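You operate a simulated robot arm through the tools that you are given. There is no shell and no other tool.

The job below is to be done with a simulated robot arm. You get a single attempt, and the scene is never put back.

## Task
Clamp the valve in the tester and pump it to the card's pressure.
Fine: gauge on, bleed knob shut; leave the pressure standing.

Only the result counts: the job must be done as asked and must still hold three seconds after the hand-in. Knocking over, shifting, dropping, spilling or breaking anything else fails it.

## Robot
A 7-joint arm with a fingered hand, fixed in place. Base frame: the origin is on the floor under the middle of its stand, x ahead of it, y to its left, z up; the work surface is at about z = 0.85. Units: m, degrees, N and s.
With the tool pointing down near the work surface it reaches from about 0.2 to 0.8 m from the base axis. Its first joint turns from -166.0 to 166.0 degrees. Payload 4.9 kg.
The tool frame sits at the grasp point between the pads (the TCP): z along the fingers, y along the line on which they close. The tips reach 0.032 m beyond it. The gripper opens to 0.192 m; its body begins 0.089 m behind the TCP. The gripper is a hand of 3 fingers: y runs from the thumb to the fingers, the wrist lies at [0, 0, -0.267] in the tool frame.
Orientation is that of the tool frame in the base frame, as [roll, pitch, yaw] about the fixed x, y, z axes, in that order (R = Rz(yaw) Ry(pitch) Rx(roll)). With the fingers straight down and closing along the base's y, the tool's x points along the base's -x, its y along +y and its z along -z.

## Interface
- The arm moves only by the tool arm_command. Its argument "series" is a list that holds one entry, the list of rows, each a list of 6 numbers: the shift along the tool's x, y, z in units of 40 mm (1.0 is 40 mm), then the turn, a rotation vector about the tool's x, y, z in units of 4 degrees (1.0 is 4 degrees). In form: [[[x, y, z, wx, wy, wz], ...]]. A call has 1 to 20 rows; each row shifts and turns the commanded pose from where the row before left it, along the tool's axes as they then stand. A call with a number of a shift or a turn outside -1 to 1 is refused whole. Each row takes 0.2 s and may step no farther than 0.05 m and 8.6 degrees from the row before; otherwise, the whole call is refused. Where a pose cannot be reached the arm comes as near as it can. A force on the tool above 50 N (or 10 N above the force at the start of the call, whichever is more), or a blocked arm, ends the call early, and 0.2 s more pass. In this call time passes only in rows, and 0.2 s behind the last. It gives the time, the measured TCP pose, the force on the tool (base axes), the opening and the grip force at its end, in the units of the frame above (readings bear some noise), with the torque about the TCP (base axes, N m) and any sound that the robot's microphone picked up.
- Cameras (640 x 400 px; columns grow to the right, rows downward): "scene" is fixed at [0.0402, -0.4949, 1.4768]; the picture's right is [0.73, -0.68, 0.00], its down [-0.31, -0.34, -0.89] and it looks along [0.60, 0.65, -0.46] (base axes); focal length 317 px, centre (320, 200). "wrist" rides on the gripper at [0.08, -0.046, -0.113] in the tool frame; the picture's right is [0.50, 0.87, 0.00], its down [-0.67, 0.39, -0.63] and it looks along [-0.55, 0.32, 0.78] (tool axes); focal length 226 px, centre (320, 200). There is no depth. A picture from a camera that has moved, and an enlarged one, comes with that camera's place and axes in the base frame and with its lens. The place of the scene camera against the robot may be out by one fixed shift of up to 0.025 m in any direction.
- grab_frame(camera): a new picture of that camera. It takes no simulated time.
- move_fingers(finger1, finger2, thumb_bend): sets how far each is bent, from 0 (flat) to 1 (curled in); at 0.3 the hand is open as for a grip, at 0.7 the pads meet at the TCP. One left out holds its place. A second passes; each finger stops where it meets its share of the squeeze, and holds until it gets a number again. It is the only way to open and close the hand. It gives what a move gives, with no picture; readings hold the bend of each and the force on the fingers (four entries, about 0 where the hand has none), thumb and palm.
- inspect(camera, box): a new picture of the part [left, top, right, bottom] of that camera's present view, enlarged. It takes no simulated time.
- job_done(): hands the job in; it is judged then, once.

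Places have to be worked out from the pictures, the camera data and where the tool is seen. Open the gripper and draw the arm clear of the work before you hand the job in, unless the task says otherwise.

The tools are called after "Request:" as name(argument=value, ...) on one line, values as JSON. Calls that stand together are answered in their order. arm_command: Moves the arm, as the interface text tells. Its arguments: {"type":"object","properties":{"series":{"type":"array","items":{"type":"array","items":{"type":"array","items":{"type":"number"}}}}},"required":["series"]} The other tools are called the same way: move_fingers (finger1, finger2, thumb_bend) moves the fingers one by one; grab_frame (camera) takes a picture; inspect (camera, box) takes an enlarged picture of a part of a camera's view; job_done () hands the job in.

At the start:

```text
clock: 0.0
eef_pos: [0.4558, 0.0735, 1.1701]
orientation: [180.0, 0.0, 180.0]
ft_force: [0.1, 0.0, -0.8]
torque: [0.0, 0.0, 0.0]
finger_gap: 0.1916
grip_force: 0.0
shape: jaw
bend: [0.3, 0.3, 0.3]
finger forces: [0.1, 0.0, 0.1, 0.0, 0.1, 0.0]
```

scene: 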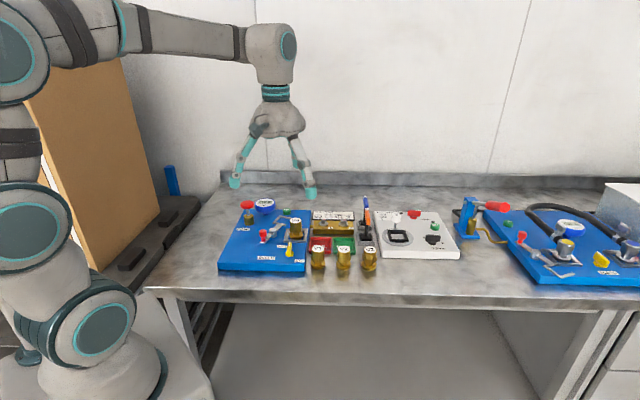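
wrist: 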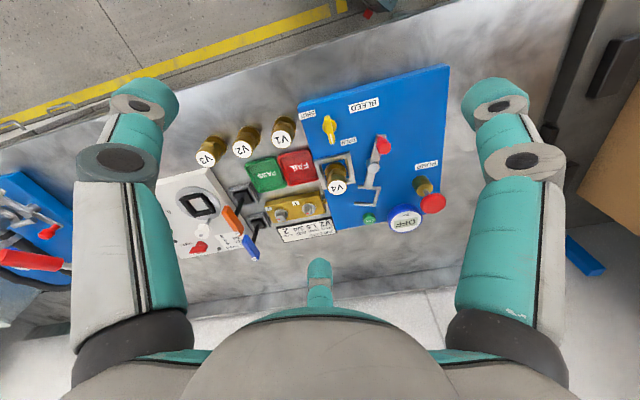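

I start by looking closely at the bench from both cameras to identify the tester, the valve and the card.

Request:
inspect(camera="wrist", box=[150, 60, 470, 260])

Request:
inspect(camera="scene", box=[200, 180, 400, 300])

Request:
inspect(camera="scene", box=[440, 180, 640, 300])

Request:
inspect(camera="wrist", box=[230, 160, 350, 250])

```text
2.00 times, centred on (310, 160) of wrist
camera zoom: at [0.3765, 0.0278, 1.2835], right [-0.5, 0.87, 0.0], down [0.67, 0.39, 0.63], along [0.55, 0.32, -0.78], focal length 452 px, centre (340, 280)
```

zoom: 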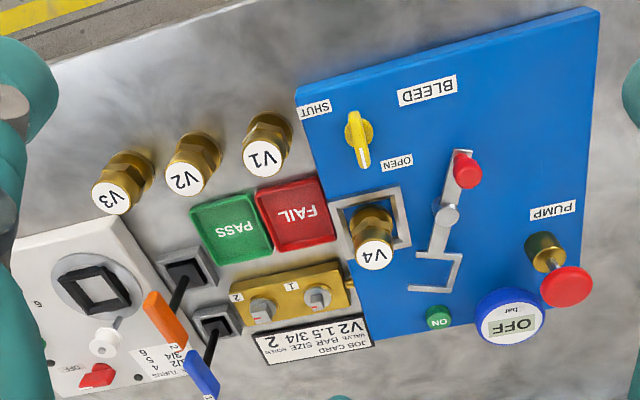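

```text
3.20 times, centred on (300, 240) of scene
camera zoom: at [0.0402, -0.4949, 1.4768], right [0.73, -0.68, 0.0], down [-0.31, -0.34, -0.89], along [0.6, 0.65, -0.46], focal length 1016 px, centre (384, 72)
```

zoom: 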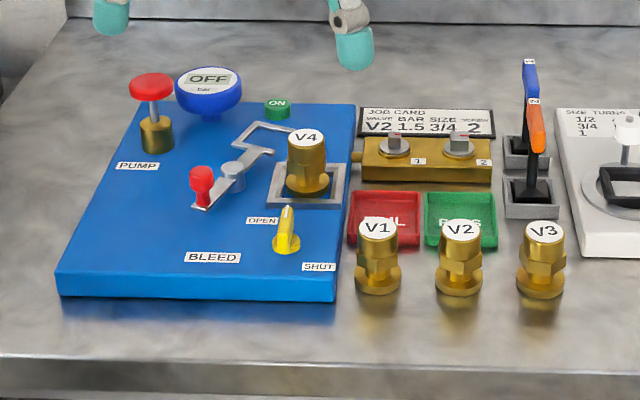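

```text
3.20 times, centred on (540, 240) of scene
camera zoom: at [0.0402, -0.4949, 1.4768], right [0.73, -0.68, 0.0], down [-0.31, -0.34, -0.89], along [0.6, 0.65, -0.46], focal length 1016 px, centre (-384, 72)
```

zoom: 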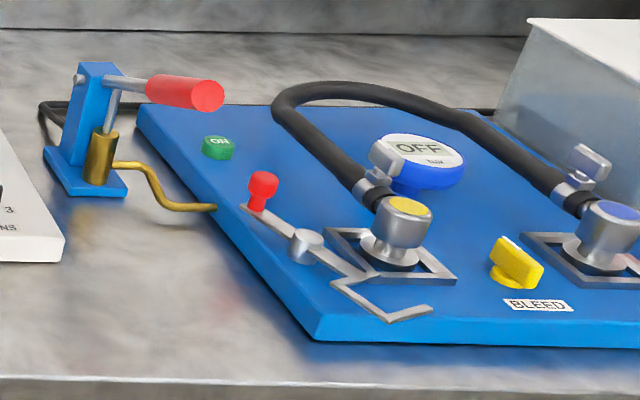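

```text
4.44 times, centred on (290, 205) of wrist
camera zoom: at [0.3765, 0.0278, 1.2835], right [-0.5, 0.87, 0.0], down [0.67, 0.39, 0.63], along [0.55, 0.32, -0.78], focal length 1005 px, centre (453, 178)
```

zoom: 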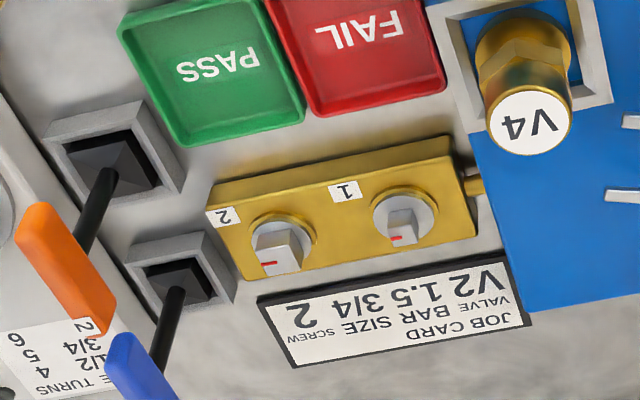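

The card reads V2, 1.5 bar, size 3/4, screw 2. V4 already sits in the nest of the blue tester, which also has a clamp lever, pump plunger, ON button and bleed knob. I move the wrist camera closer to see the board better.

Request:
arm_command(series=[[[0.3, 0.55, 0.45, 0, 0, 0], [0.3, 0.55, 0.45, 0, 0, 0], [0.3, 0.55, 0.45, 0, 0, 0], [0.3, 0.55, 0.45, 0, 0, 0], [0.3, 0.55, 0.45, 0, 0, 0]]])

Request:
grab_frame(camera="wrist")

Request:
grab_frame(camera="scene")

```text
clock: 1.2
eef_pos: [0.3944, 0.1824, 1.0814]
orientation: [-179.9, -0.1, -179.9]
ft_force: [0.3, 0.2, 0.4]
torque: [0.0, -0.02, 0.03]
finger_gap: 0.1918
grip_force: 0.0
shape: jaw
bend: [0.3, 0.3, 0.3]
finger forces: [0.1, 0.1, 0.0, 0.1, 0.1, 0.0]
```

```text
taken
camera wrist: at [0.316, 0.1362, 1.193], right [-0.5, 0.87, 0.0], down [0.67, 0.39, 0.63], along [0.55, 0.32, -0.78], focal length 226 px, centre (320, 200)
```

wrist: 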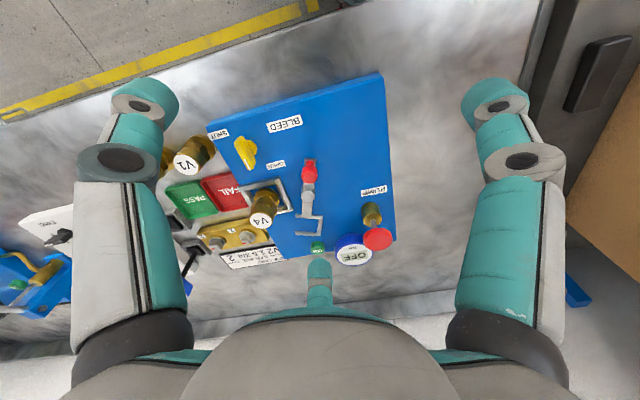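

```text
taken
```

scene: 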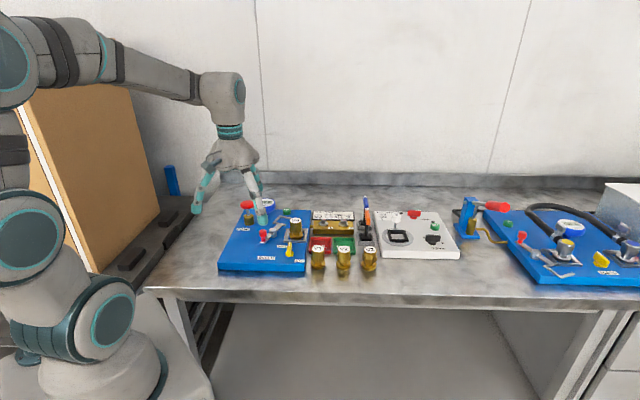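

Closer view obtained; I zoom in on the knob, lever, button, gauge and pump.

Request:
inspect(camera="wrist", box=[200, 70, 400, 195])

Request:
inspect(camera="wrist", box=[210, 160, 400, 280])

Request:
inspect(camera="scene", box=[215, 195, 315, 280])

```text
3.20 times, centred on (300, 132) of wrist
camera zoom: at [0.316, 0.1362, 1.193], right [-0.5, 0.87, 0.0], down [0.67, 0.39, 0.63], along [0.55, 0.32, -0.78], focal length 723 px, centre (384, 416)
```

zoom: 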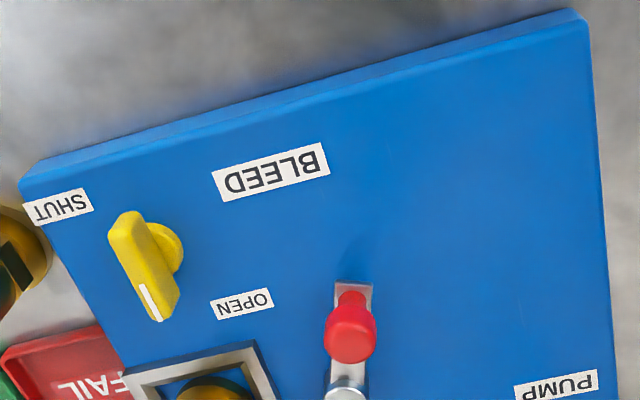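

```text
3.33 times, centred on (305, 220) of wrist
camera zoom: at [0.316, 0.1362, 1.193], right [-0.5, 0.87, 0.0], down [0.67, 0.39, 0.63], along [0.55, 0.32, -0.78], focal length 754 px, centre (370, 133)
```

zoom: 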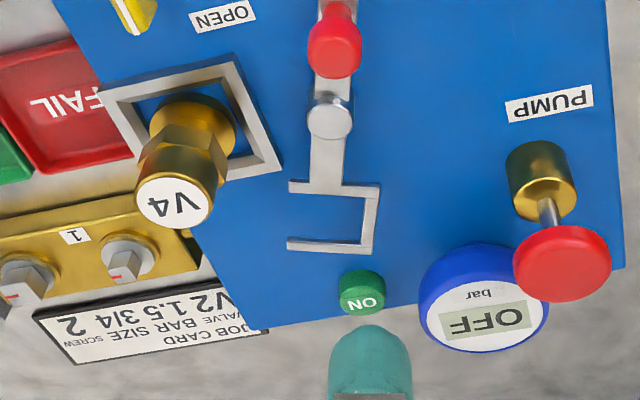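

```text
4.71 times, centred on (265, 238) of scene
camera zoom: at [0.0402, -0.4949, 1.4768], right [0.73, -0.68, 0.0], down [-0.31, -0.34, -0.89], along [0.6, 0.65, -0.46], focal length 1494 px, centre (579, 24)
```

zoom: 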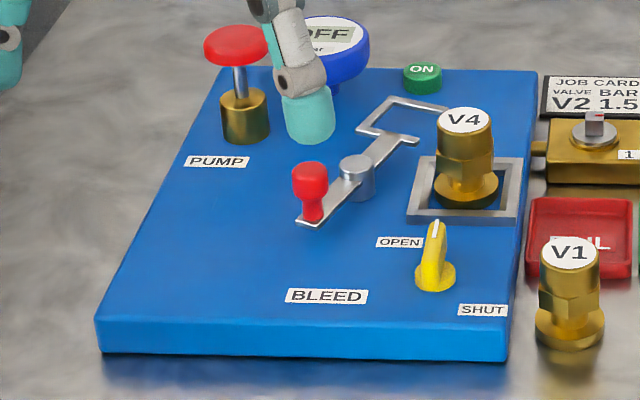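

The tester layout is clear: the lever's fork is swung away, the gauge is off, and the bleed pointer is not at SHUT. I close the fingers here, high above the board, to see how the closed tip looks and how far it reaches.

Request:
move_fingers(finger1=0.7, finger2=0.7, thumb_bend=0.7)

Request:
inspect(camera="scene", box=[180, 120, 320, 220])

Request:
grab_frame(camera="wrist")

```text
clock: 2.2
eef_pos: [0.3954, 0.1823, 1.0786]
orientation: [-180.0, 0.0, 180.0]
ft_force: [0.5, 0.6, 0.6]
torque: [0.01, -0.02, 0.04]
finger_gap: 0.0035
grip_force: 0.0
shape: fingers
bend: [0.69, 0.69, 0.7]
finger forces: [0.2, 0.0, 0.1, 0.1, 0.1, 0.1]
```

```text
4.00 times, centred on (250, 170) of scene
camera zoom: at [0.0402, -0.4949, 1.4768], right [0.73, -0.68, 0.0], down [-0.31, -0.34, -0.89], along [0.6, 0.65, -0.46], focal length 1270 px, centre (600, 320)
```

zoom: 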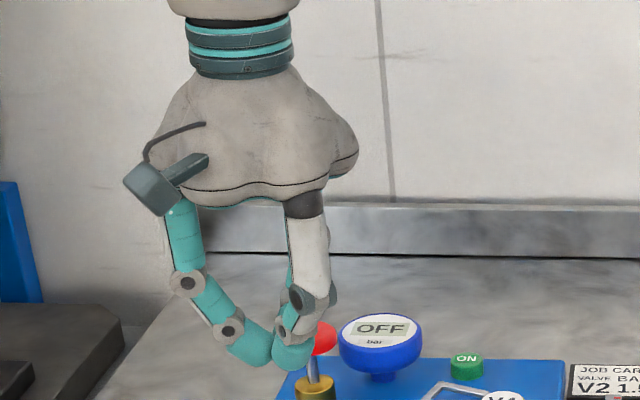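

```text
taken
camera wrist: at [0.3163, 0.1361, 1.1932], right [-0.5, 0.87, 0.0], down [0.67, 0.39, 0.63], along [0.55, 0.32, -0.78], focal length 226 px, centre (320, 200)
```

wrist: 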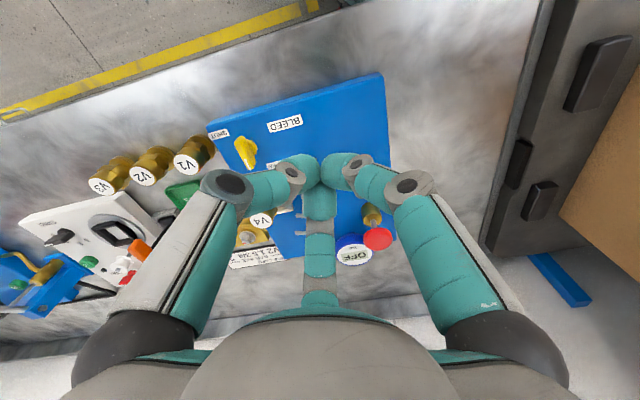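

The closed tips meet at about the TCP. I zoom in on them to learn the shape of the closed tip cluster.

Request:
inspect(camera="scene", box=[215, 180, 275, 218])

Request:
inspect(camera="wrist", box=[240, 130, 400, 230])

```text
10.53 times, centred on (245, 199) of scene
camera zoom: at [0.0402, -0.4949, 1.4768], right [0.73, -0.68, 0.0], down [-0.31, -0.34, -0.89], along [0.6, 0.65, -0.46], focal length 3341 px, centre (1110, 210)
```

zoom: 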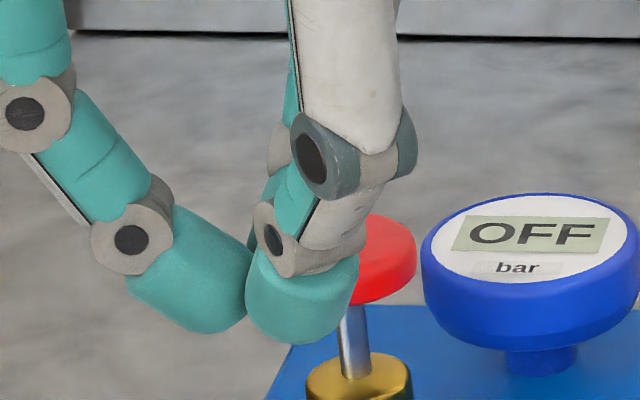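

```text
4.00 times, centred on (320, 180) of wrist
camera zoom: at [0.3163, 0.1361, 1.1932], right [-0.5, 0.87, 0.0], down [0.67, 0.39, 0.63], along [0.55, 0.32, -0.78], focal length 904 px, centre (320, 280)
```

zoom: 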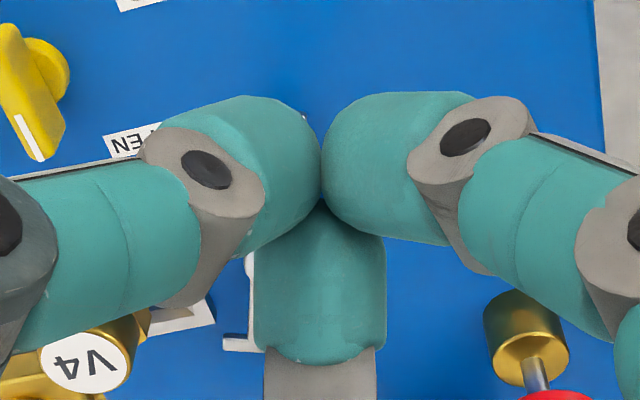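

The closed tips end about 0.03 m below the TCP. I reopen the hand and move the camera close over the bleed knob to read its angle and height precisely.

Request:
move_fingers(finger1=0.3, finger2=0.3, thumb_bend=0.3)

Request:
arm_command(series=[[[-0.19, -0.68, 0.49, 0, 0, 0], [-0.19, -0.68, 0.49, 0, 0, 0], [-0.19, -0.68, 0.49, 0, 0, 0], [-0.19, -0.68, 0.49, 0, 0, 0]]])

Request:
inspect(camera="wrist", box=[240, 140, 400, 240])

Request:
grab_frame(camera="wrist")

```text
clock: 3.2
eef_pos: [0.395, 0.1816, 1.08]
orientation: [-180.0, 0.0, -180.0]
ft_force: [0.2, 0.3, 0.6]
torque: [0.0, -0.02, 0.02]
finger_gap: 0.1676
grip_force: 0.0
shape: fingers
bend: [0.3, 0.3, 0.3]
finger forces: [0.1, 0.1, 0.0, 0.0, 0.0, 0.0]
```

```text
clock: 4.2
eef_pos: [0.424, 0.0754, 0.9987]
orientation: [180.0, 0.0, -180.0]
ft_force: [0.6, -0.4, 0.4]
torque: [-0.01, -0.02, -0.04]
finger_gap: 0.1679
grip_force: 0.0
shape: fingers
bend: [0.3, 0.3, 0.3]
finger forces: [0.0, 0.1, 0.1, 0.1, 0.0, 0.0]
```

```text
4.00 times, centred on (320, 190) of wrist
camera zoom: at [0.3447, 0.0285, 1.113], right [-0.5, 0.87, 0.0], down [0.67, 0.39, 0.63], along [0.55, 0.32, -0.78], focal length 904 px, centre (320, 240)
```

zoom: 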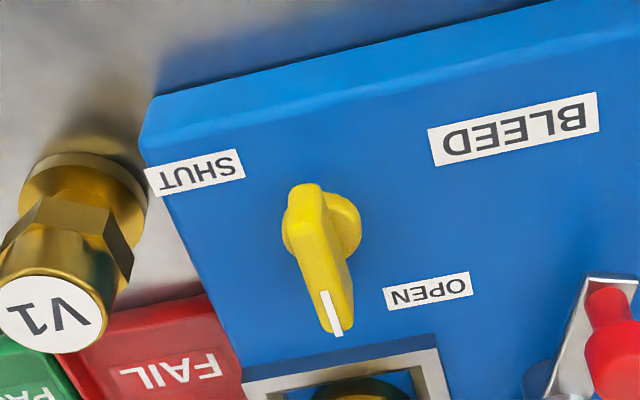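

```text
taken
camera wrist: at [0.3447, 0.0285, 1.113], right [-0.5, 0.87, 0.0], down [0.67, 0.39, 0.63], along [0.55, 0.32, -0.78], focal length 226 px, centre (320, 200)
```

wrist: 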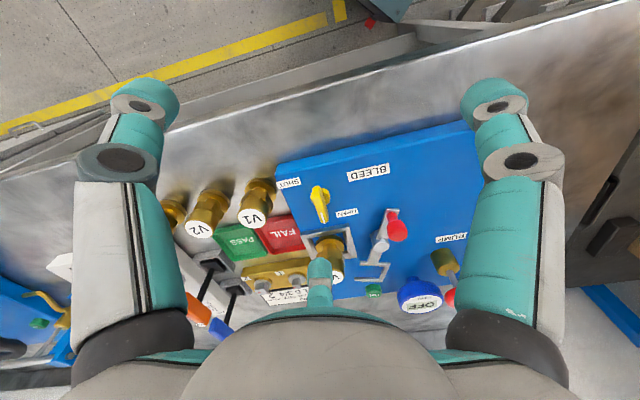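

The bleed pointer (white mark) points straight away from the operator, beside OPEN, and the knob axis is near (0.502, 0.119) with its top at about z 0.91. I move above the knob and yaw the hand by about −45° so that it closes across the bar, then look again.

Request:
arm_command(series=[[[-0.65, 0.365, 0, 0, 0, 0], [-0.65, 0.365, 0, 0, 0, 0], [-0.65, 0.365, 0, 0, 0, 0], [0, 0, 0, 0, 0, -1], [0, 0, 0, 0, 0, -1], [0, 0, 0, 0, 0, -1], [0, 0, 0, 0, 0, -1], [0, 0, 0, 0, 0, -1], [0, 0, 0, 0, 0, -1], [0, 0, 0, 0, 0, -1], [0, 0, 0, 0, 0, -1], [0, 0, 0, 0, 0, -1], [0, 0, 0, 0, 0, -1], [0, 0, 0, 0, 0, -1], [0, 0, 0, 0, 0, -0.2]]])

Request:
grab_frame(camera="wrist")

Request:
inspect(camera="wrist", box=[240, 60, 400, 160])

Request:
inspect(camera="scene", box=[215, 140, 375, 270])

```text
clock: 7.4
eef_pos: [0.5035, 0.119, 1.0026]
orientation: [179.9, 0.0, -135.3]
ft_force: [0.4, 0.1, 0.8]
torque: [-0.02, -0.01, 0.02]
finger_gap: 0.1677
grip_force: 0.0
shape: fingers
bend: [0.3, 0.3, 0.3]
finger forces: [0.1, 0.0, 0.0, 0.0, 0.1, 0.0]
```

```text
taken
camera wrist: at [0.4799, 0.0296, 1.1148], right [-0.97, 0.26, 0.0], down [0.2, 0.75, 0.63], along [0.17, 0.61, -0.78], focal length 226 px, centre (320, 200)
```

wrist: 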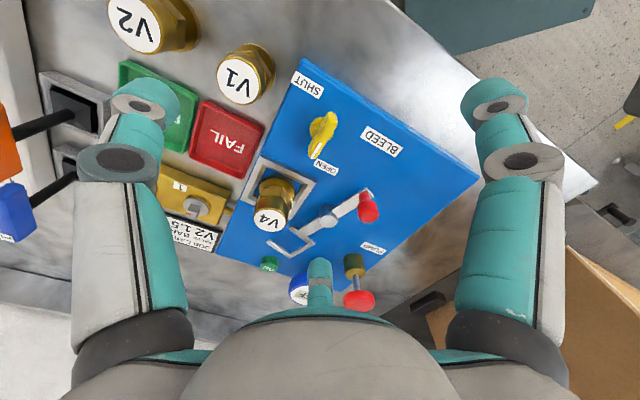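

```text
4.00 times, centred on (320, 110) of wrist
camera zoom: at [0.4799, 0.0296, 1.1148], right [-0.97, 0.26, 0.0], down [0.2, 0.75, 0.63], along [0.17, 0.61, -0.78], focal length 904 px, centre (320, 560)
```

zoom: 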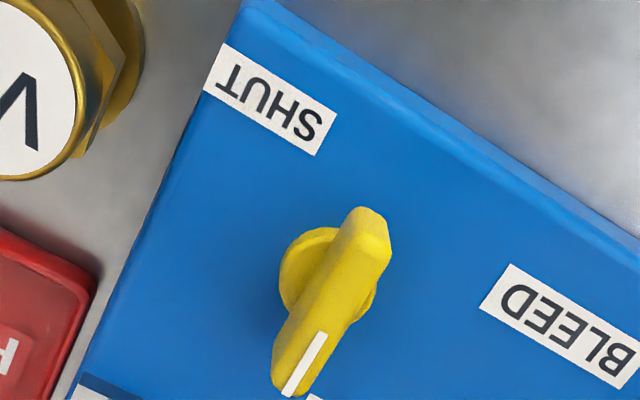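

```text
3.08 times, centred on (295, 205) of scene
camera zoom: at [0.0402, -0.4949, 1.4768], right [0.73, -0.68, 0.0], down [-0.31, -0.34, -0.89], along [0.6, 0.65, -0.46], focal length 977 px, centre (397, 185)
```

zoom: 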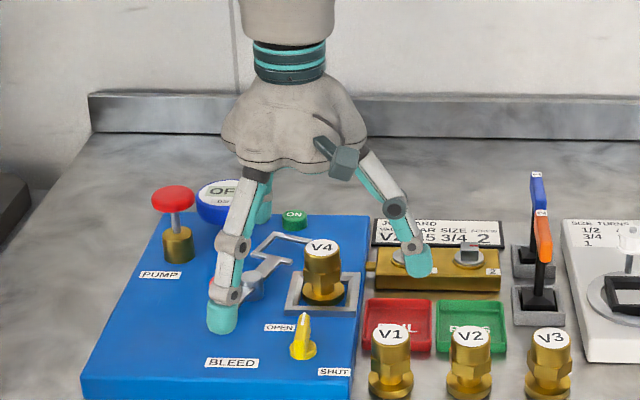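

Triangulated: bar mark runs from (0.505, 0.122) to (0.517, 0.1335) at z about 0.914, axis near (0.502, 0.1185); hand is now aligned with the bar. I pre-close the fingers to 0.58 up here to check the opening before going down.

Request:
move_fingers(finger1=0.58, finger2=0.58, thumb_bend=0.58)

Request:
grab_frame(camera="wrist")

Request:
inspect(camera="scene", box=[235, 160, 355, 260])

```text
clock: 8.4
eef_pos: [0.503, 0.1176, 1.0012]
orientation: [-180.0, 0.0, -135.2]
ft_force: [0.4, -0.1, 0.2]
torque: [-0.01, 0.03, -0.01]
finger_gap: 0.0548
grip_force: 0.1
shape: fingers
bend: [0.57, 0.57, 0.57]
finger forces: [0.0, 0.0, 0.1, 0.1, 0.0, 0.0]
```

```text
taken
camera wrist: at [0.4799, 0.0297, 1.1149], right [-0.96, 0.26, 0.0], down [0.2, 0.75, 0.63], along [0.17, 0.61, -0.78], focal length 226 px, centre (320, 200)
```

wrist: 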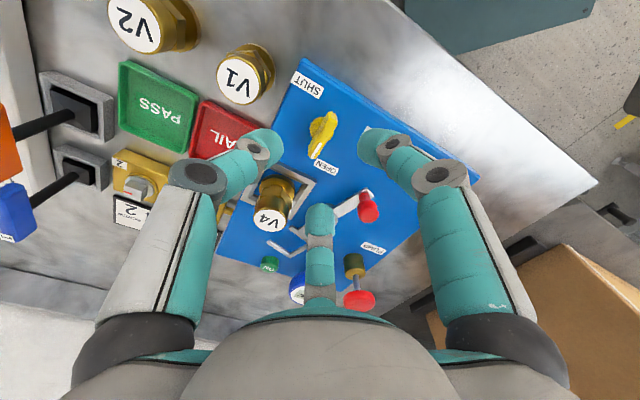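

```text
4.00 times, centred on (295, 210) of scene
camera zoom: at [0.0402, -0.4949, 1.4768], right [0.73, -0.68, 0.0], down [-0.31, -0.34, -0.89], along [0.6, 0.65, -0.46], focal length 1270 px, centre (420, 160)
```

zoom: 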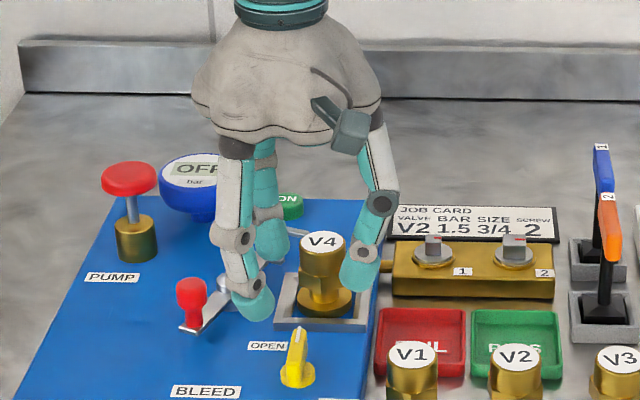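

The gap is 55 mm and the hand is centred over the knob, clear of V4. I go down in a first stage to about z 0.935.

Request:
arm_command(series=[[[0, 0, 0.55, 0, 0, 0], [0, 0, 0.55, 0, 0, 0], [0, 0, 0.55, 0, 0, 0]]])

Request:
grab_frame(camera="wrist")

Request:
inspect(camera="scene", box=[245, 190, 345, 270])

```text
clock: 9.2
eef_pos: [0.5029, 0.1189, 0.9359]
orientation: [-180.0, -0.1, -135.2]
ft_force: [1.0, 0.2, 1.0]
torque: [0.0, 0.01, -0.03]
finger_gap: 0.0549
grip_force: 0.0
shape: fingers
bend: [0.57, 0.57, 0.57]
finger forces: [0.0, 0.1, 0.1, 0.1, 0.0, 0.0]
```

```text
taken
camera wrist: at [0.4789, 0.0306, 1.048], right [-0.96, 0.26, 0.0], down [0.2, 0.75, 0.63], along [0.17, 0.61, -0.78], focal length 226 px, centre (320, 200)
```

wrist: 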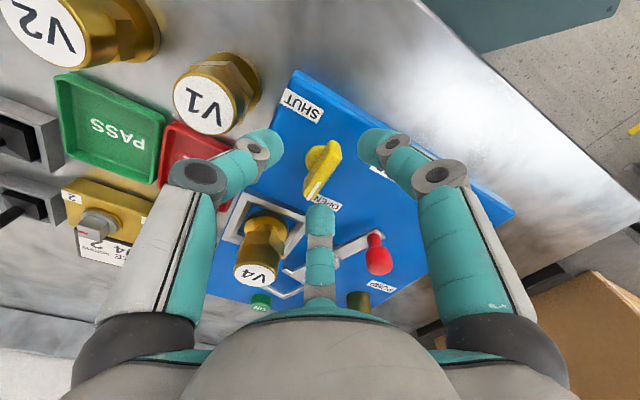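

```text
5.00 times, centred on (295, 230) of scene
camera zoom: at [0.0402, -0.4949, 1.4768], right [0.73, -0.68, 0.0], down [-0.31, -0.34, -0.89], along [0.6, 0.65, -0.46], focal length 1587 px, centre (445, 50)
```

zoom: 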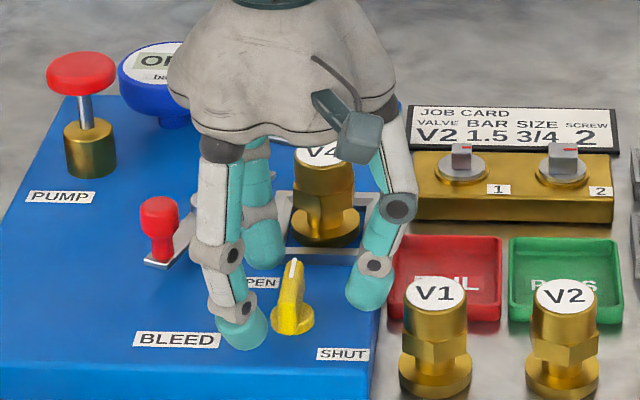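

The bar sits centred between the three tips. I lower to about z 0.921 and close the fingers on it.

Request:
arm_command(series=[[[0, 0, 0.18, 0, 0, 0], [0, 0, 0.18, 0, 0, 0]]])

Request:
move_fingers(finger1=0.7, finger2=0.7, thumb_bend=0.7)

Request:
inspect(camera="scene", box=[245, 190, 345, 270])

Request:
inspect(camera="wrist", box=[240, 100, 400, 230])

```text
clock: 9.8
eef_pos: [0.502, 0.1195, 0.9215]
orientation: [-179.9, 0.0, -135.2]
ft_force: [-0.2, -0.3, 1.7]
torque: [-0.02, 0.06, -0.01]
finger_gap: 0.0551
grip_force: 0.9
shape: fingers
bend: [0.57, 0.57, 0.57]
finger forces: [1.0, 0.3, 0.1, 0.0, 0.1, 0.0]
```

```text
clock: 10.8
eef_pos: [0.5036, 0.1188, 0.9216]
orientation: [-179.9, -0.1, -135.1]
ft_force: [-6.8, 7.3, -4.1]
torque: [0.16, 0.21, -0.03]
finger_gap: 0.0162
grip_force: 7.3
shape: fingers
bend: [0.66, 0.66, 0.69]
finger forces: [6.1, 6.1, 0.0, 0.0, 1.8, 0.0]
```

```text
5.00 times, centred on (295, 230) of scene
camera zoom: at [0.0402, -0.4949, 1.4768], right [0.73, -0.68, 0.0], down [-0.31, -0.34, -0.89], along [0.6, 0.65, -0.46], focal length 1587 px, centre (445, 50)
```

zoom: 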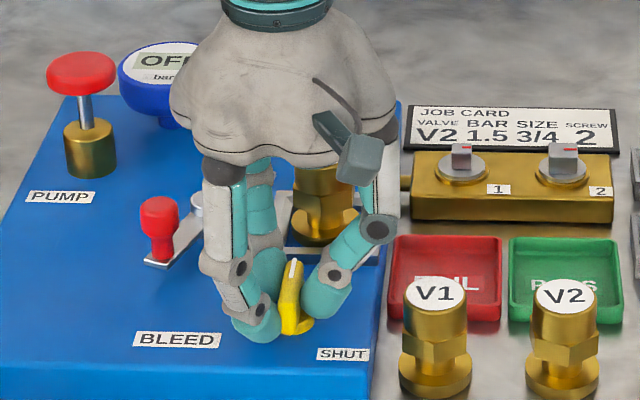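

```text
3.08 times, centred on (320, 165) of wrist
camera zoom: at [0.4791, 0.0307, 1.035], right [-0.96, 0.26, 0.0], down [0.2, 0.75, 0.63], along [0.16, 0.61, -0.78], focal length 696 px, centre (320, 308)
```

zoom: 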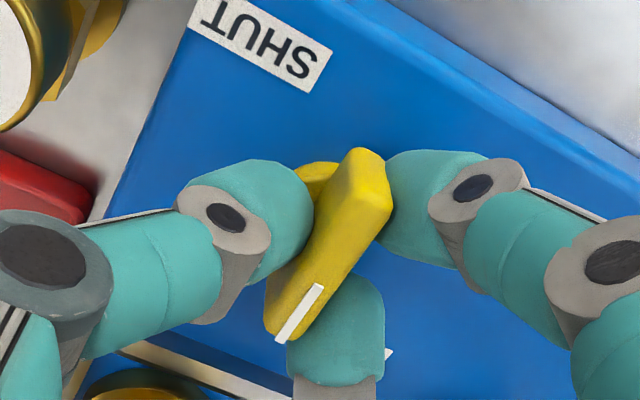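

The fingers press harder than the thumb (about 10 N net sideways), so I bend the thumb a bit further to balance the grip.

Request:
move_fingers(thumb_bend=0.8)

```text
clock: 11.8
eef_pos: [0.5029, 0.1174, 0.9208]
orientation: [180.0, -0.1, -135.2]
ft_force: [2.6, -4.2, -12.4]
torque: [-0.05, 0.01, -0.02]
finger_gap: 0.0153
grip_force: 13.6
shape: fingers
bend: [0.65, 0.65, 0.69]
finger forces: [5.8, 5.6, 0.0, 0.0, 16.5, 0.1]
```

The grip is now balanced. I turn the hand clockwise (positive about tool z) by 20° first and check the torque and the picture.

Request:
arm_command(series=[[[0, 0, 0, 0, 0, 1], [0, 0, 0, 0, 0, 1], [0, 0, 0, 0, 0, 1], [0, 0, 0, 0, 0, 1], [0, 0, 0, 0, 0, 1]]])

Request:
inspect(camera="scene", box=[245, 190, 345, 270])

Request:
inspect(camera="wrist", box=[240, 100, 400, 230])

```text
clock: 13.0
eef_pos: [0.5038, 0.1194, 0.9212]
orientation: [-179.9, 0.0, -155.3]
ft_force: [-4.3, -5.5, -5.6]
torque: [-0.03, 0.16, 0.06]
finger_gap: 0.0147
grip_force: 14.5
shape: fingers
bend: [0.65, 0.66, 0.69]
finger forces: [6.2, 7.4, 0.0, 0.0, 16.2, 0.0]
```

```text
5.00 times, centred on (295, 230) of scene
camera zoom: at [0.0402, -0.4949, 1.4768], right [0.73, -0.68, 0.0], down [-0.31, -0.34, -0.89], along [0.6, 0.65, -0.46], focal length 1587 px, centre (445, 50)
```

zoom: 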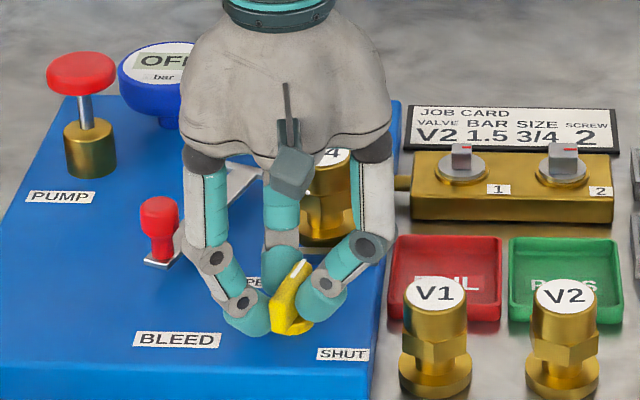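

```text
3.08 times, centred on (320, 165) of wrist
camera zoom: at [0.451, 0.0437, 1.0344], right [-0.82, 0.58, 0.0], down [0.45, 0.63, 0.63], along [0.36, 0.52, -0.78], focal length 696 px, centre (320, 308)
```

zoom: 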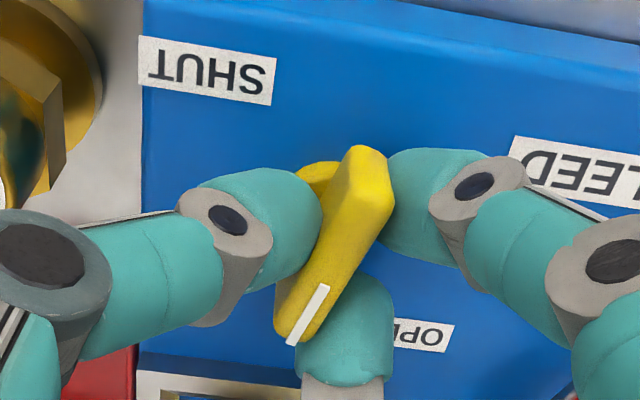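

The knob turns with the hand and forces are low. I continue 40° more, watching for the far finger passing V4.

Request:
arm_command(series=[[[0, 0, 0, 0, 0, 1], [0, 0, 0, 0, 0, 1], [0, 0, 0, 0, 0, 1], [0, 0, 0, 0, 0, 1], [0, 0, 0, 0, 0, 1], [0, 0, 0, 0, 0, 1], [0, 0, 0, 0, 0, 1], [0, 0, 0, 0, 0, 1], [0, 0, 0, 0, 0, 1], [0, 0, 0, 0, 0, 1]]])

Request:
inspect(camera="scene", box=[245, 190, 345, 270])

Request:
grab_frame(camera="wrist")

```text
clock: 15.2
eef_pos: [0.5031, 0.1194, 0.9204]
orientation: [-180.0, -0.2, 164.6]
ft_force: [-10.4, -5.9, -5.7]
torque: [-0.03, 0.23, 0.01]
finger_gap: 0.0143
grip_force: 15.3
shape: fingers
bend: [0.66, 0.66, 0.68]
finger forces: [4.9, 7.1, 0.1, 0.0, 19.1, 0.1]
```

```text
5.00 times, centred on (295, 230) of scene
camera zoom: at [0.0402, -0.4949, 1.4768], right [0.73, -0.68, 0.0], down [-0.31, -0.34, -0.89], along [0.6, 0.65, -0.46], focal length 1587 px, centre (445, 50)
```

zoom: 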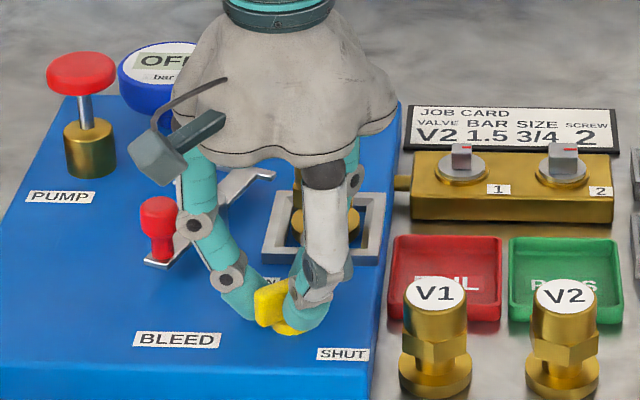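

```text
taken
camera wrist: at [0.4148, 0.0953, 1.0345], right [-0.25, 0.97, 0.0], down [0.75, 0.2, 0.63], along [0.61, 0.16, -0.78], focal length 226 px, centre (320, 200)
```

wrist: 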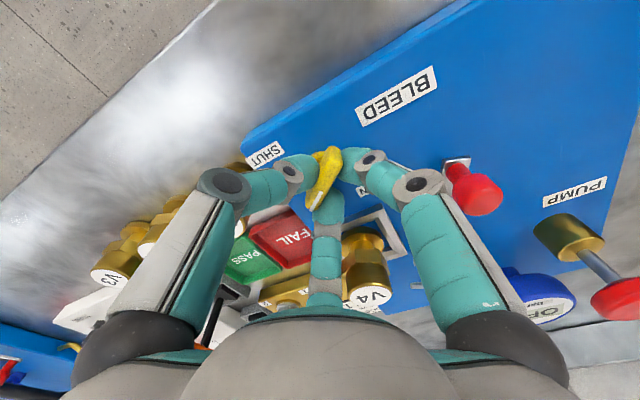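

Yaw is now 164.6° and the knob has turned about 60°. I check the clearance between the far finger and V4 before going on.

Request:
inspect(camera="wrist", box=[260, 120, 420, 320])

Request:
inspect(camera="wrist", box=[235, 120, 395, 220])

```text
2.00 times, centred on (340, 220) of wrist
camera zoom: at [0.4148, 0.0953, 1.0345], right [-0.25, 0.97, 0.0], down [0.75, 0.2, 0.63], along [0.61, 0.16, -0.78], focal length 452 px, centre (280, 160)
```

zoom: 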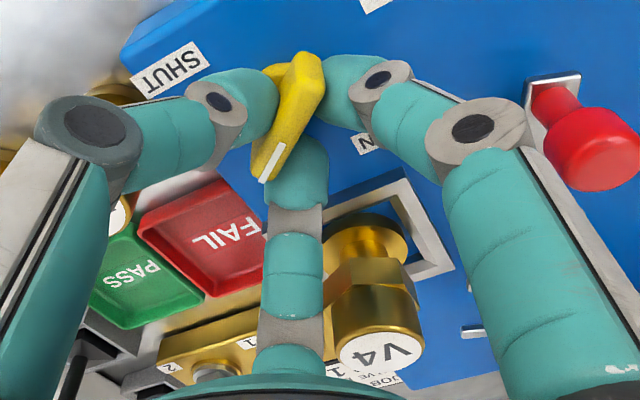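

```text
4.00 times, centred on (315, 170) of wrist
camera zoom: at [0.4148, 0.0953, 1.0345], right [-0.25, 0.97, 0.0], down [0.75, 0.2, 0.63], along [0.61, 0.16, -0.78], focal length 904 px, centre (340, 320)
```

zoom: 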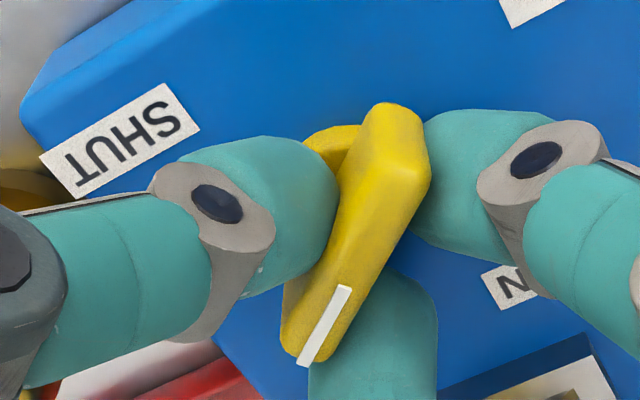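

V4 is untouched. I continue clockwise 28° toward the pointer facing right.

Request:
arm_command(series=[[[0, 0, 0, 0, 0, 1], [0, 0, 0, 0, 0, 1], [0, 0, 0, 0, 0, 1], [0, 0, 0, 0, 0, 1], [0, 0, 0, 0, 0, 1], [0, 0, 0, 0, 0, 1], [0, 0, 0, 0, 0, 1]]])

Request:
inspect(camera="wrist", box=[235, 120, 395, 220])

Request:
inspect(camera="scene", box=[245, 190, 345, 270])

```text
clock: 16.8
eef_pos: [0.5032, 0.1192, 0.92]
orientation: [-179.9, -0.1, 136.7]
ft_force: [-14.2, 0.0, -6.1]
torque: [0.02, 0.32, 0.04]
finger_gap: 0.0134
grip_force: 15.2
shape: fingers
bend: [0.66, 0.66, 0.68]
finger forces: [3.9, 6.6, 0.0, 0.0, 20.1, 0.1]
```

```text
4.00 times, centred on (315, 170) of wrist
camera zoom: at [0.4143, 0.1397, 1.0347], right [0.23, 0.97, 0.0], down [0.76, -0.18, 0.63], along [0.61, -0.15, -0.78], focal length 904 px, centre (340, 320)
```

zoom: 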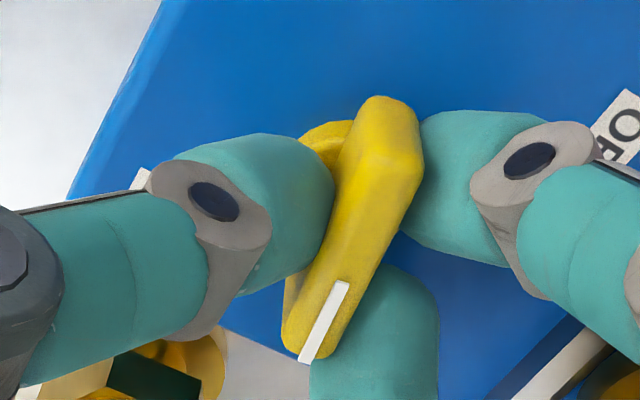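

```text
5.00 times, centred on (295, 230) of scene
camera zoom: at [0.0402, -0.4949, 1.4768], right [0.73, -0.68, 0.0], down [-0.31, -0.34, -0.89], along [0.6, 0.65, -0.46], focal length 1587 px, centre (445, 50)
```

zoom: 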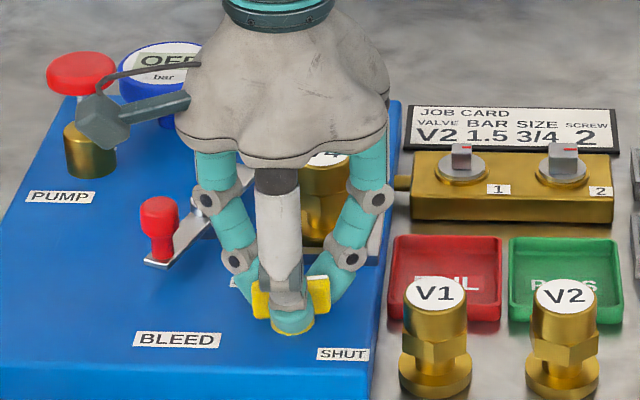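

The pointer now faces right with no stop felt yet. I turn on in small steps to feel for the SHUT stop.

Request:
arm_command(series=[[[0, 0, 0, 0, 0, 0.7], [0, 0, 0, 0, 0, 0.7]]])

Request:
inspect(camera="wrist", box=[235, 120, 395, 220])

```text
clock: 17.4
eef_pos: [0.5032, 0.1191, 0.9209]
orientation: [-179.9, 0.0, 131.1]
ft_force: [-17.0, -4.2, -2.2]
torque: [-0.05, 0.37, 0.05]
finger_gap: 0.0126
grip_force: 16.1
shape: fingers
bend: [0.67, 0.67, 0.68]
finger forces: [3.4, 5.7, 0.0, 0.0, 23.0, 0.0]
```

```text
4.00 times, centred on (315, 170) of wrist
camera zoom: at [0.4174, 0.1488, 1.0345], right [0.32, 0.95, 0.0], down [0.73, -0.25, 0.63], along [0.6, -0.2, -0.78], focal length 904 px, centre (340, 320)
```

zoom: 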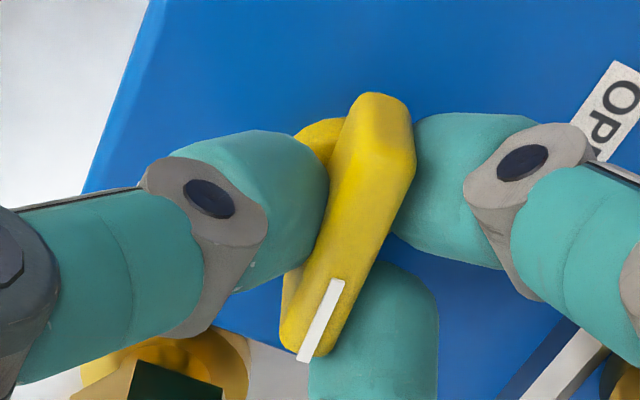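

The sideways force is rising and the bar begins to lag slightly in the grip, hinting at a stop. I turn another 4° to confirm.

Request:
arm_command(series=[[[0, 0, 0, 0, 0, 0.5], [0, 0, 0, 0, 0, 0.5]]])

Request:
inspect(camera="wrist", box=[235, 120, 395, 220])

Request:
inspect(camera="scene", box=[255, 210, 335, 270])

```text
clock: 18.0
eef_pos: [0.5059, 0.1195, 0.9205]
orientation: [-180.0, 0.1, 127.2]
ft_force: [-19.0, -4.1, -0.2]
torque: [-0.05, 0.42, 0.07]
finger_gap: 0.0123
grip_force: 16.6
shape: fingers
bend: [0.67, 0.67, 0.67]
finger forces: [3.4, 5.6, 0.0, 0.1, 23.5, 0.0]
```

```text
4.00 times, centred on (315, 170) of wrist
camera zoom: at [0.4198, 0.1546, 1.0345], right [0.39, 0.92, 0.0], down [0.71, -0.3, 0.63], along [0.58, -0.25, -0.78], focal length 904 px, centre (340, 320)
```

zoom: 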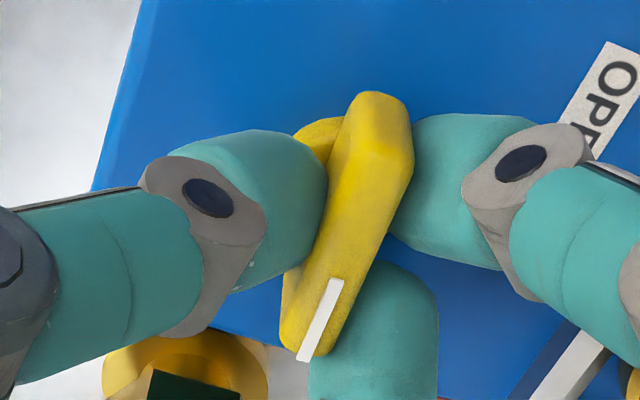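

```text
6.67 times, centred on (295, 240) of scene
camera zoom: at [0.0402, -0.4949, 1.4768], right [0.73, -0.68, 0.0], down [-0.31, -0.34, -0.89], along [0.6, 0.65, -0.46], focal length 2116 px, centre (487, -67)
```

zoom: 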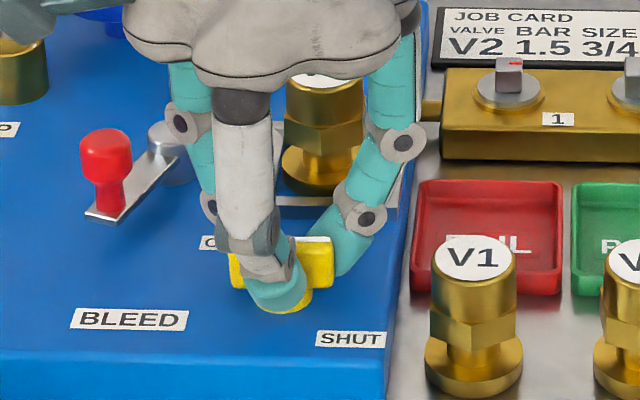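

The bar still follows, so the stop isn't reached; the pointer is only a few degrees past "right" and the SHUT label lies further round (about −41°). I ease the hand 2 mm with the side force and continue turning 12°.

Request:
arm_command(series=[[[0.03, -0.04, 0, 0, 0, 0], [0, 0, 0, 0, 0, 0.75], [0, 0, 0, 0, 0, 0.75], [0, 0, 0, 0, 0, 0.75], [0, 0, 0, 0, 0, 0.75]]])

Request:
inspect(camera="wrist", box=[235, 120, 395, 220])

Request:
inspect(camera="scene", box=[255, 210, 335, 270])

```text
clock: 19.2
eef_pos: [0.5029, 0.1188, 0.9221]
orientation: [180.0, 0.0, 115.1]
ft_force: [-3.2, -9.7, -10.4]
torque: [-0.19, 0.08, 0.23]
finger_gap: 0.0115
grip_force: 16.8
shape: fingers
bend: [0.67, 0.67, 0.68]
finger forces: [2.9, 9.2, 0.0, 0.0, 21.0, 0.0]
```

```text
4.00 times, centred on (315, 170) of wrist
camera zoom: at [0.4278, 0.1712, 1.035], right [0.57, 0.82, 0.0], down [0.64, -0.44, 0.63], along [0.52, -0.36, -0.78], focal length 904 px, centre (340, 320)
```

zoom: 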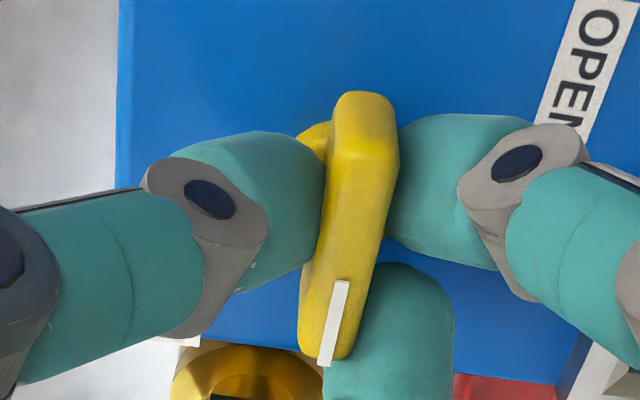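

```text
6.67 times, centred on (295, 240) of scene
camera zoom: at [0.0402, -0.4949, 1.4768], right [0.73, -0.68, 0.0], down [-0.31, -0.34, -0.89], along [0.6, 0.65, -0.46], focal length 2116 px, centre (487, -67)
```

zoom: 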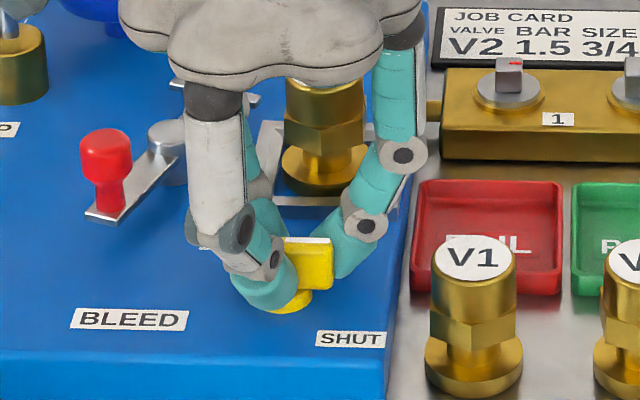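

The torque has risen to 0.23 N·m and the bar now lags about 8° in the grip, so the knob is against its SHUT stop. I open the fingers and lift to check.

Request:
move_fingers(finger1=0.57, finger2=0.57, thumb_bend=0.57)

Request:
arm_command(series=[[[0, 0, -0.5, 0, 0, 0], [0, 0, -0.5, 0, 0, 0], [0, 0, -0.7, 0, 0, 0], [0, 0, -0.7, 0, 0, 0]]])

Request:
grab_frame(camera="wrist")

Request:
inspect(camera="wrist", box=[240, 60, 400, 160])

Request:
inspect(camera="scene", box=[215, 195, 315, 280])

```text
clock: 20.2
eef_pos: [0.5037, 0.1204, 0.9231]
orientation: [-179.9, 0.0, 115.3]
ft_force: [0.0, 0.3, 0.4]
torque: [0.02, -0.01, -0.02]
finger_gap: 0.0584
grip_force: 0.5
shape: fingers
bend: [0.56, 0.56, 0.56]
finger forces: [0.4, 0.2, 0.0, 0.1, 0.0, 0.0]
```

```text
clock: 21.2
eef_pos: [0.5027, 0.118, 1.0174]
orientation: [-179.9, -0.1, 115.2]
ft_force: [0.4, 0.3, -0.6]
torque: [0.02, 0.01, -0.05]
finger_gap: 0.0582
grip_force: 0.0
shape: fingers
bend: [0.56, 0.56, 0.56]
finger forces: [0.0, 0.0, 0.0, 0.1, 0.0, 0.0]
```

```text
taken
camera wrist: at [0.427, 0.1709, 1.1313], right [0.57, 0.82, 0.0], down [0.64, -0.44, 0.63], along [0.52, -0.36, -0.78], focal length 226 px, centre (320, 200)
```

wrist: 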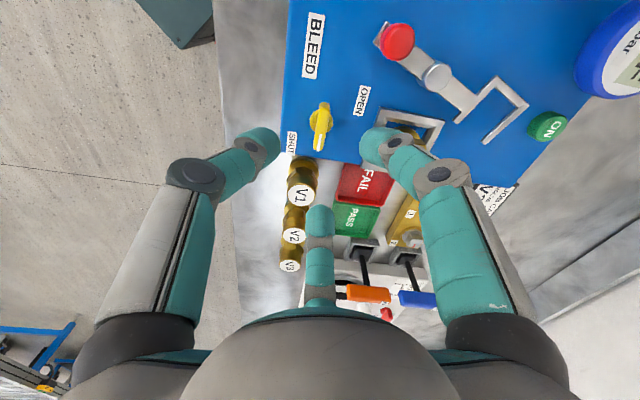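

```text
4.00 times, centred on (320, 110) of wrist
camera zoom: at [0.427, 0.1709, 1.1313], right [0.57, 0.82, 0.0], down [0.64, -0.44, 0.63], along [0.52, -0.36, -0.78], focal length 904 px, centre (320, 560)
```

zoom: 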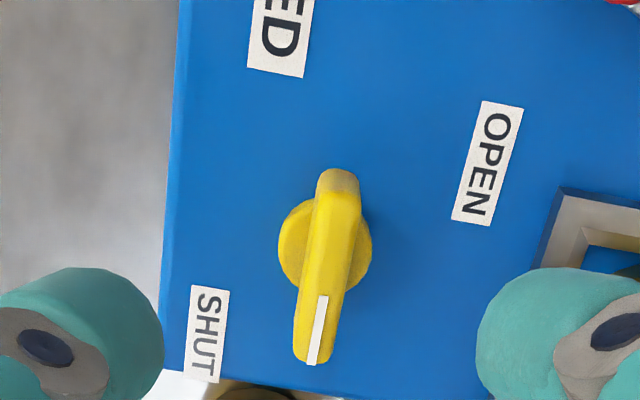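

```text
4.71 times, centred on (265, 238) of scene
camera zoom: at [0.0402, -0.4949, 1.4768], right [0.73, -0.68, 0.0], down [-0.31, -0.34, -0.89], along [0.6, 0.65, -0.46], focal length 1494 px, centre (579, 24)
```

zoom: 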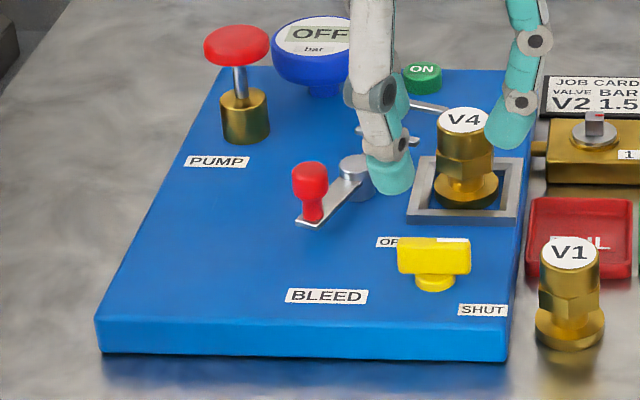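

The bleed pointer now faces right against its stop, beside SHUT. Next I move above the clamp lever's red handle at about (0.473, 0.2095), keeping the height.

Request:
arm_command(series=[[[0.797, 0.098, 0, 0, 0, 0], [0.797, 0.098, 0, 0, 0, 0], [0.797, 0.098, 0, 0, 0, 0]]])

Request:
grab_frame(camera="wrist")

Request:
inspect(camera="wrist", box=[240, 60, 400, 160])

Request:
inspect(camera="scene", box=[215, 170, 335, 270])

```text
clock: 22.0
eef_pos: [0.4727, 0.206, 1.0185]
orientation: [179.9, 0.0, 115.3]
ft_force: [-0.2, 0.0, 0.1]
torque: [0.01, -0.02, 0.02]
finger_gap: 0.0581
grip_force: 0.0
shape: fingers
bend: [0.56, 0.56, 0.56]
finger forces: [0.1, 0.1, 0.1, 0.0, 0.1, 0.0]
```

```text
taken
camera wrist: at [0.3981, 0.258, 1.1325], right [0.57, 0.82, 0.0], down [0.64, -0.44, 0.63], along [0.52, -0.36, -0.78], focal length 226 px, centre (320, 200)
```

wrist: 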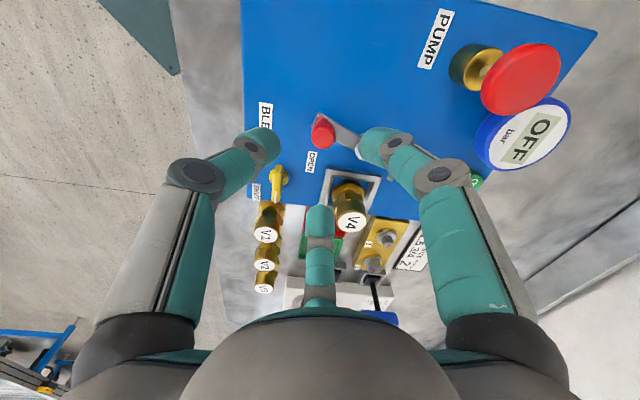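

```text
4.00 times, centred on (320, 110) of wrist
camera zoom: at [0.3981, 0.258, 1.1325], right [0.57, 0.82, 0.0], down [0.64, -0.44, 0.63], along [0.52, -0.36, -0.78], focal length 904 px, centre (320, 560)
```

zoom: 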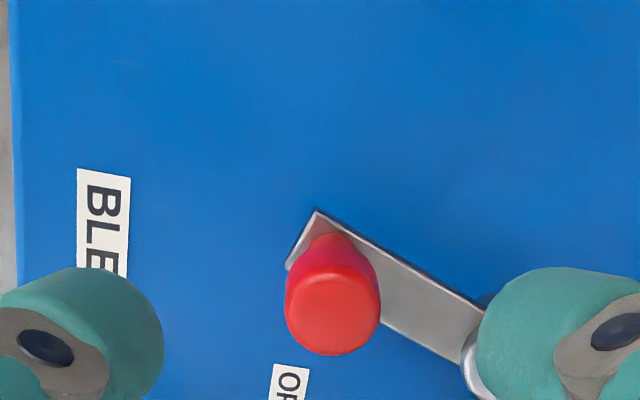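

```text
4.00 times, centred on (275, 220) of scene
camera zoom: at [0.0402, -0.4949, 1.4768], right [0.73, -0.68, 0.0], down [-0.31, -0.34, -0.89], along [0.6, 0.65, -0.46], focal length 1270 px, centre (500, 120)
```

zoom: 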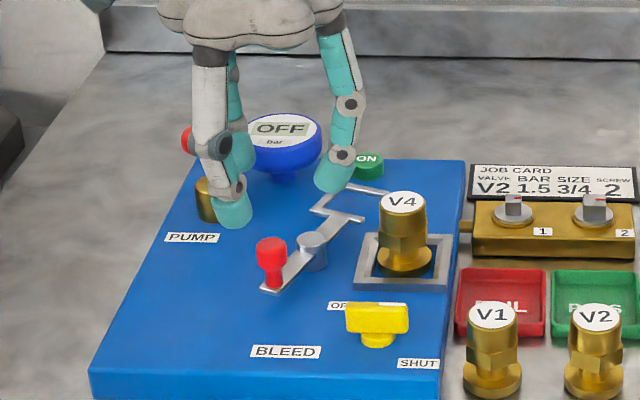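

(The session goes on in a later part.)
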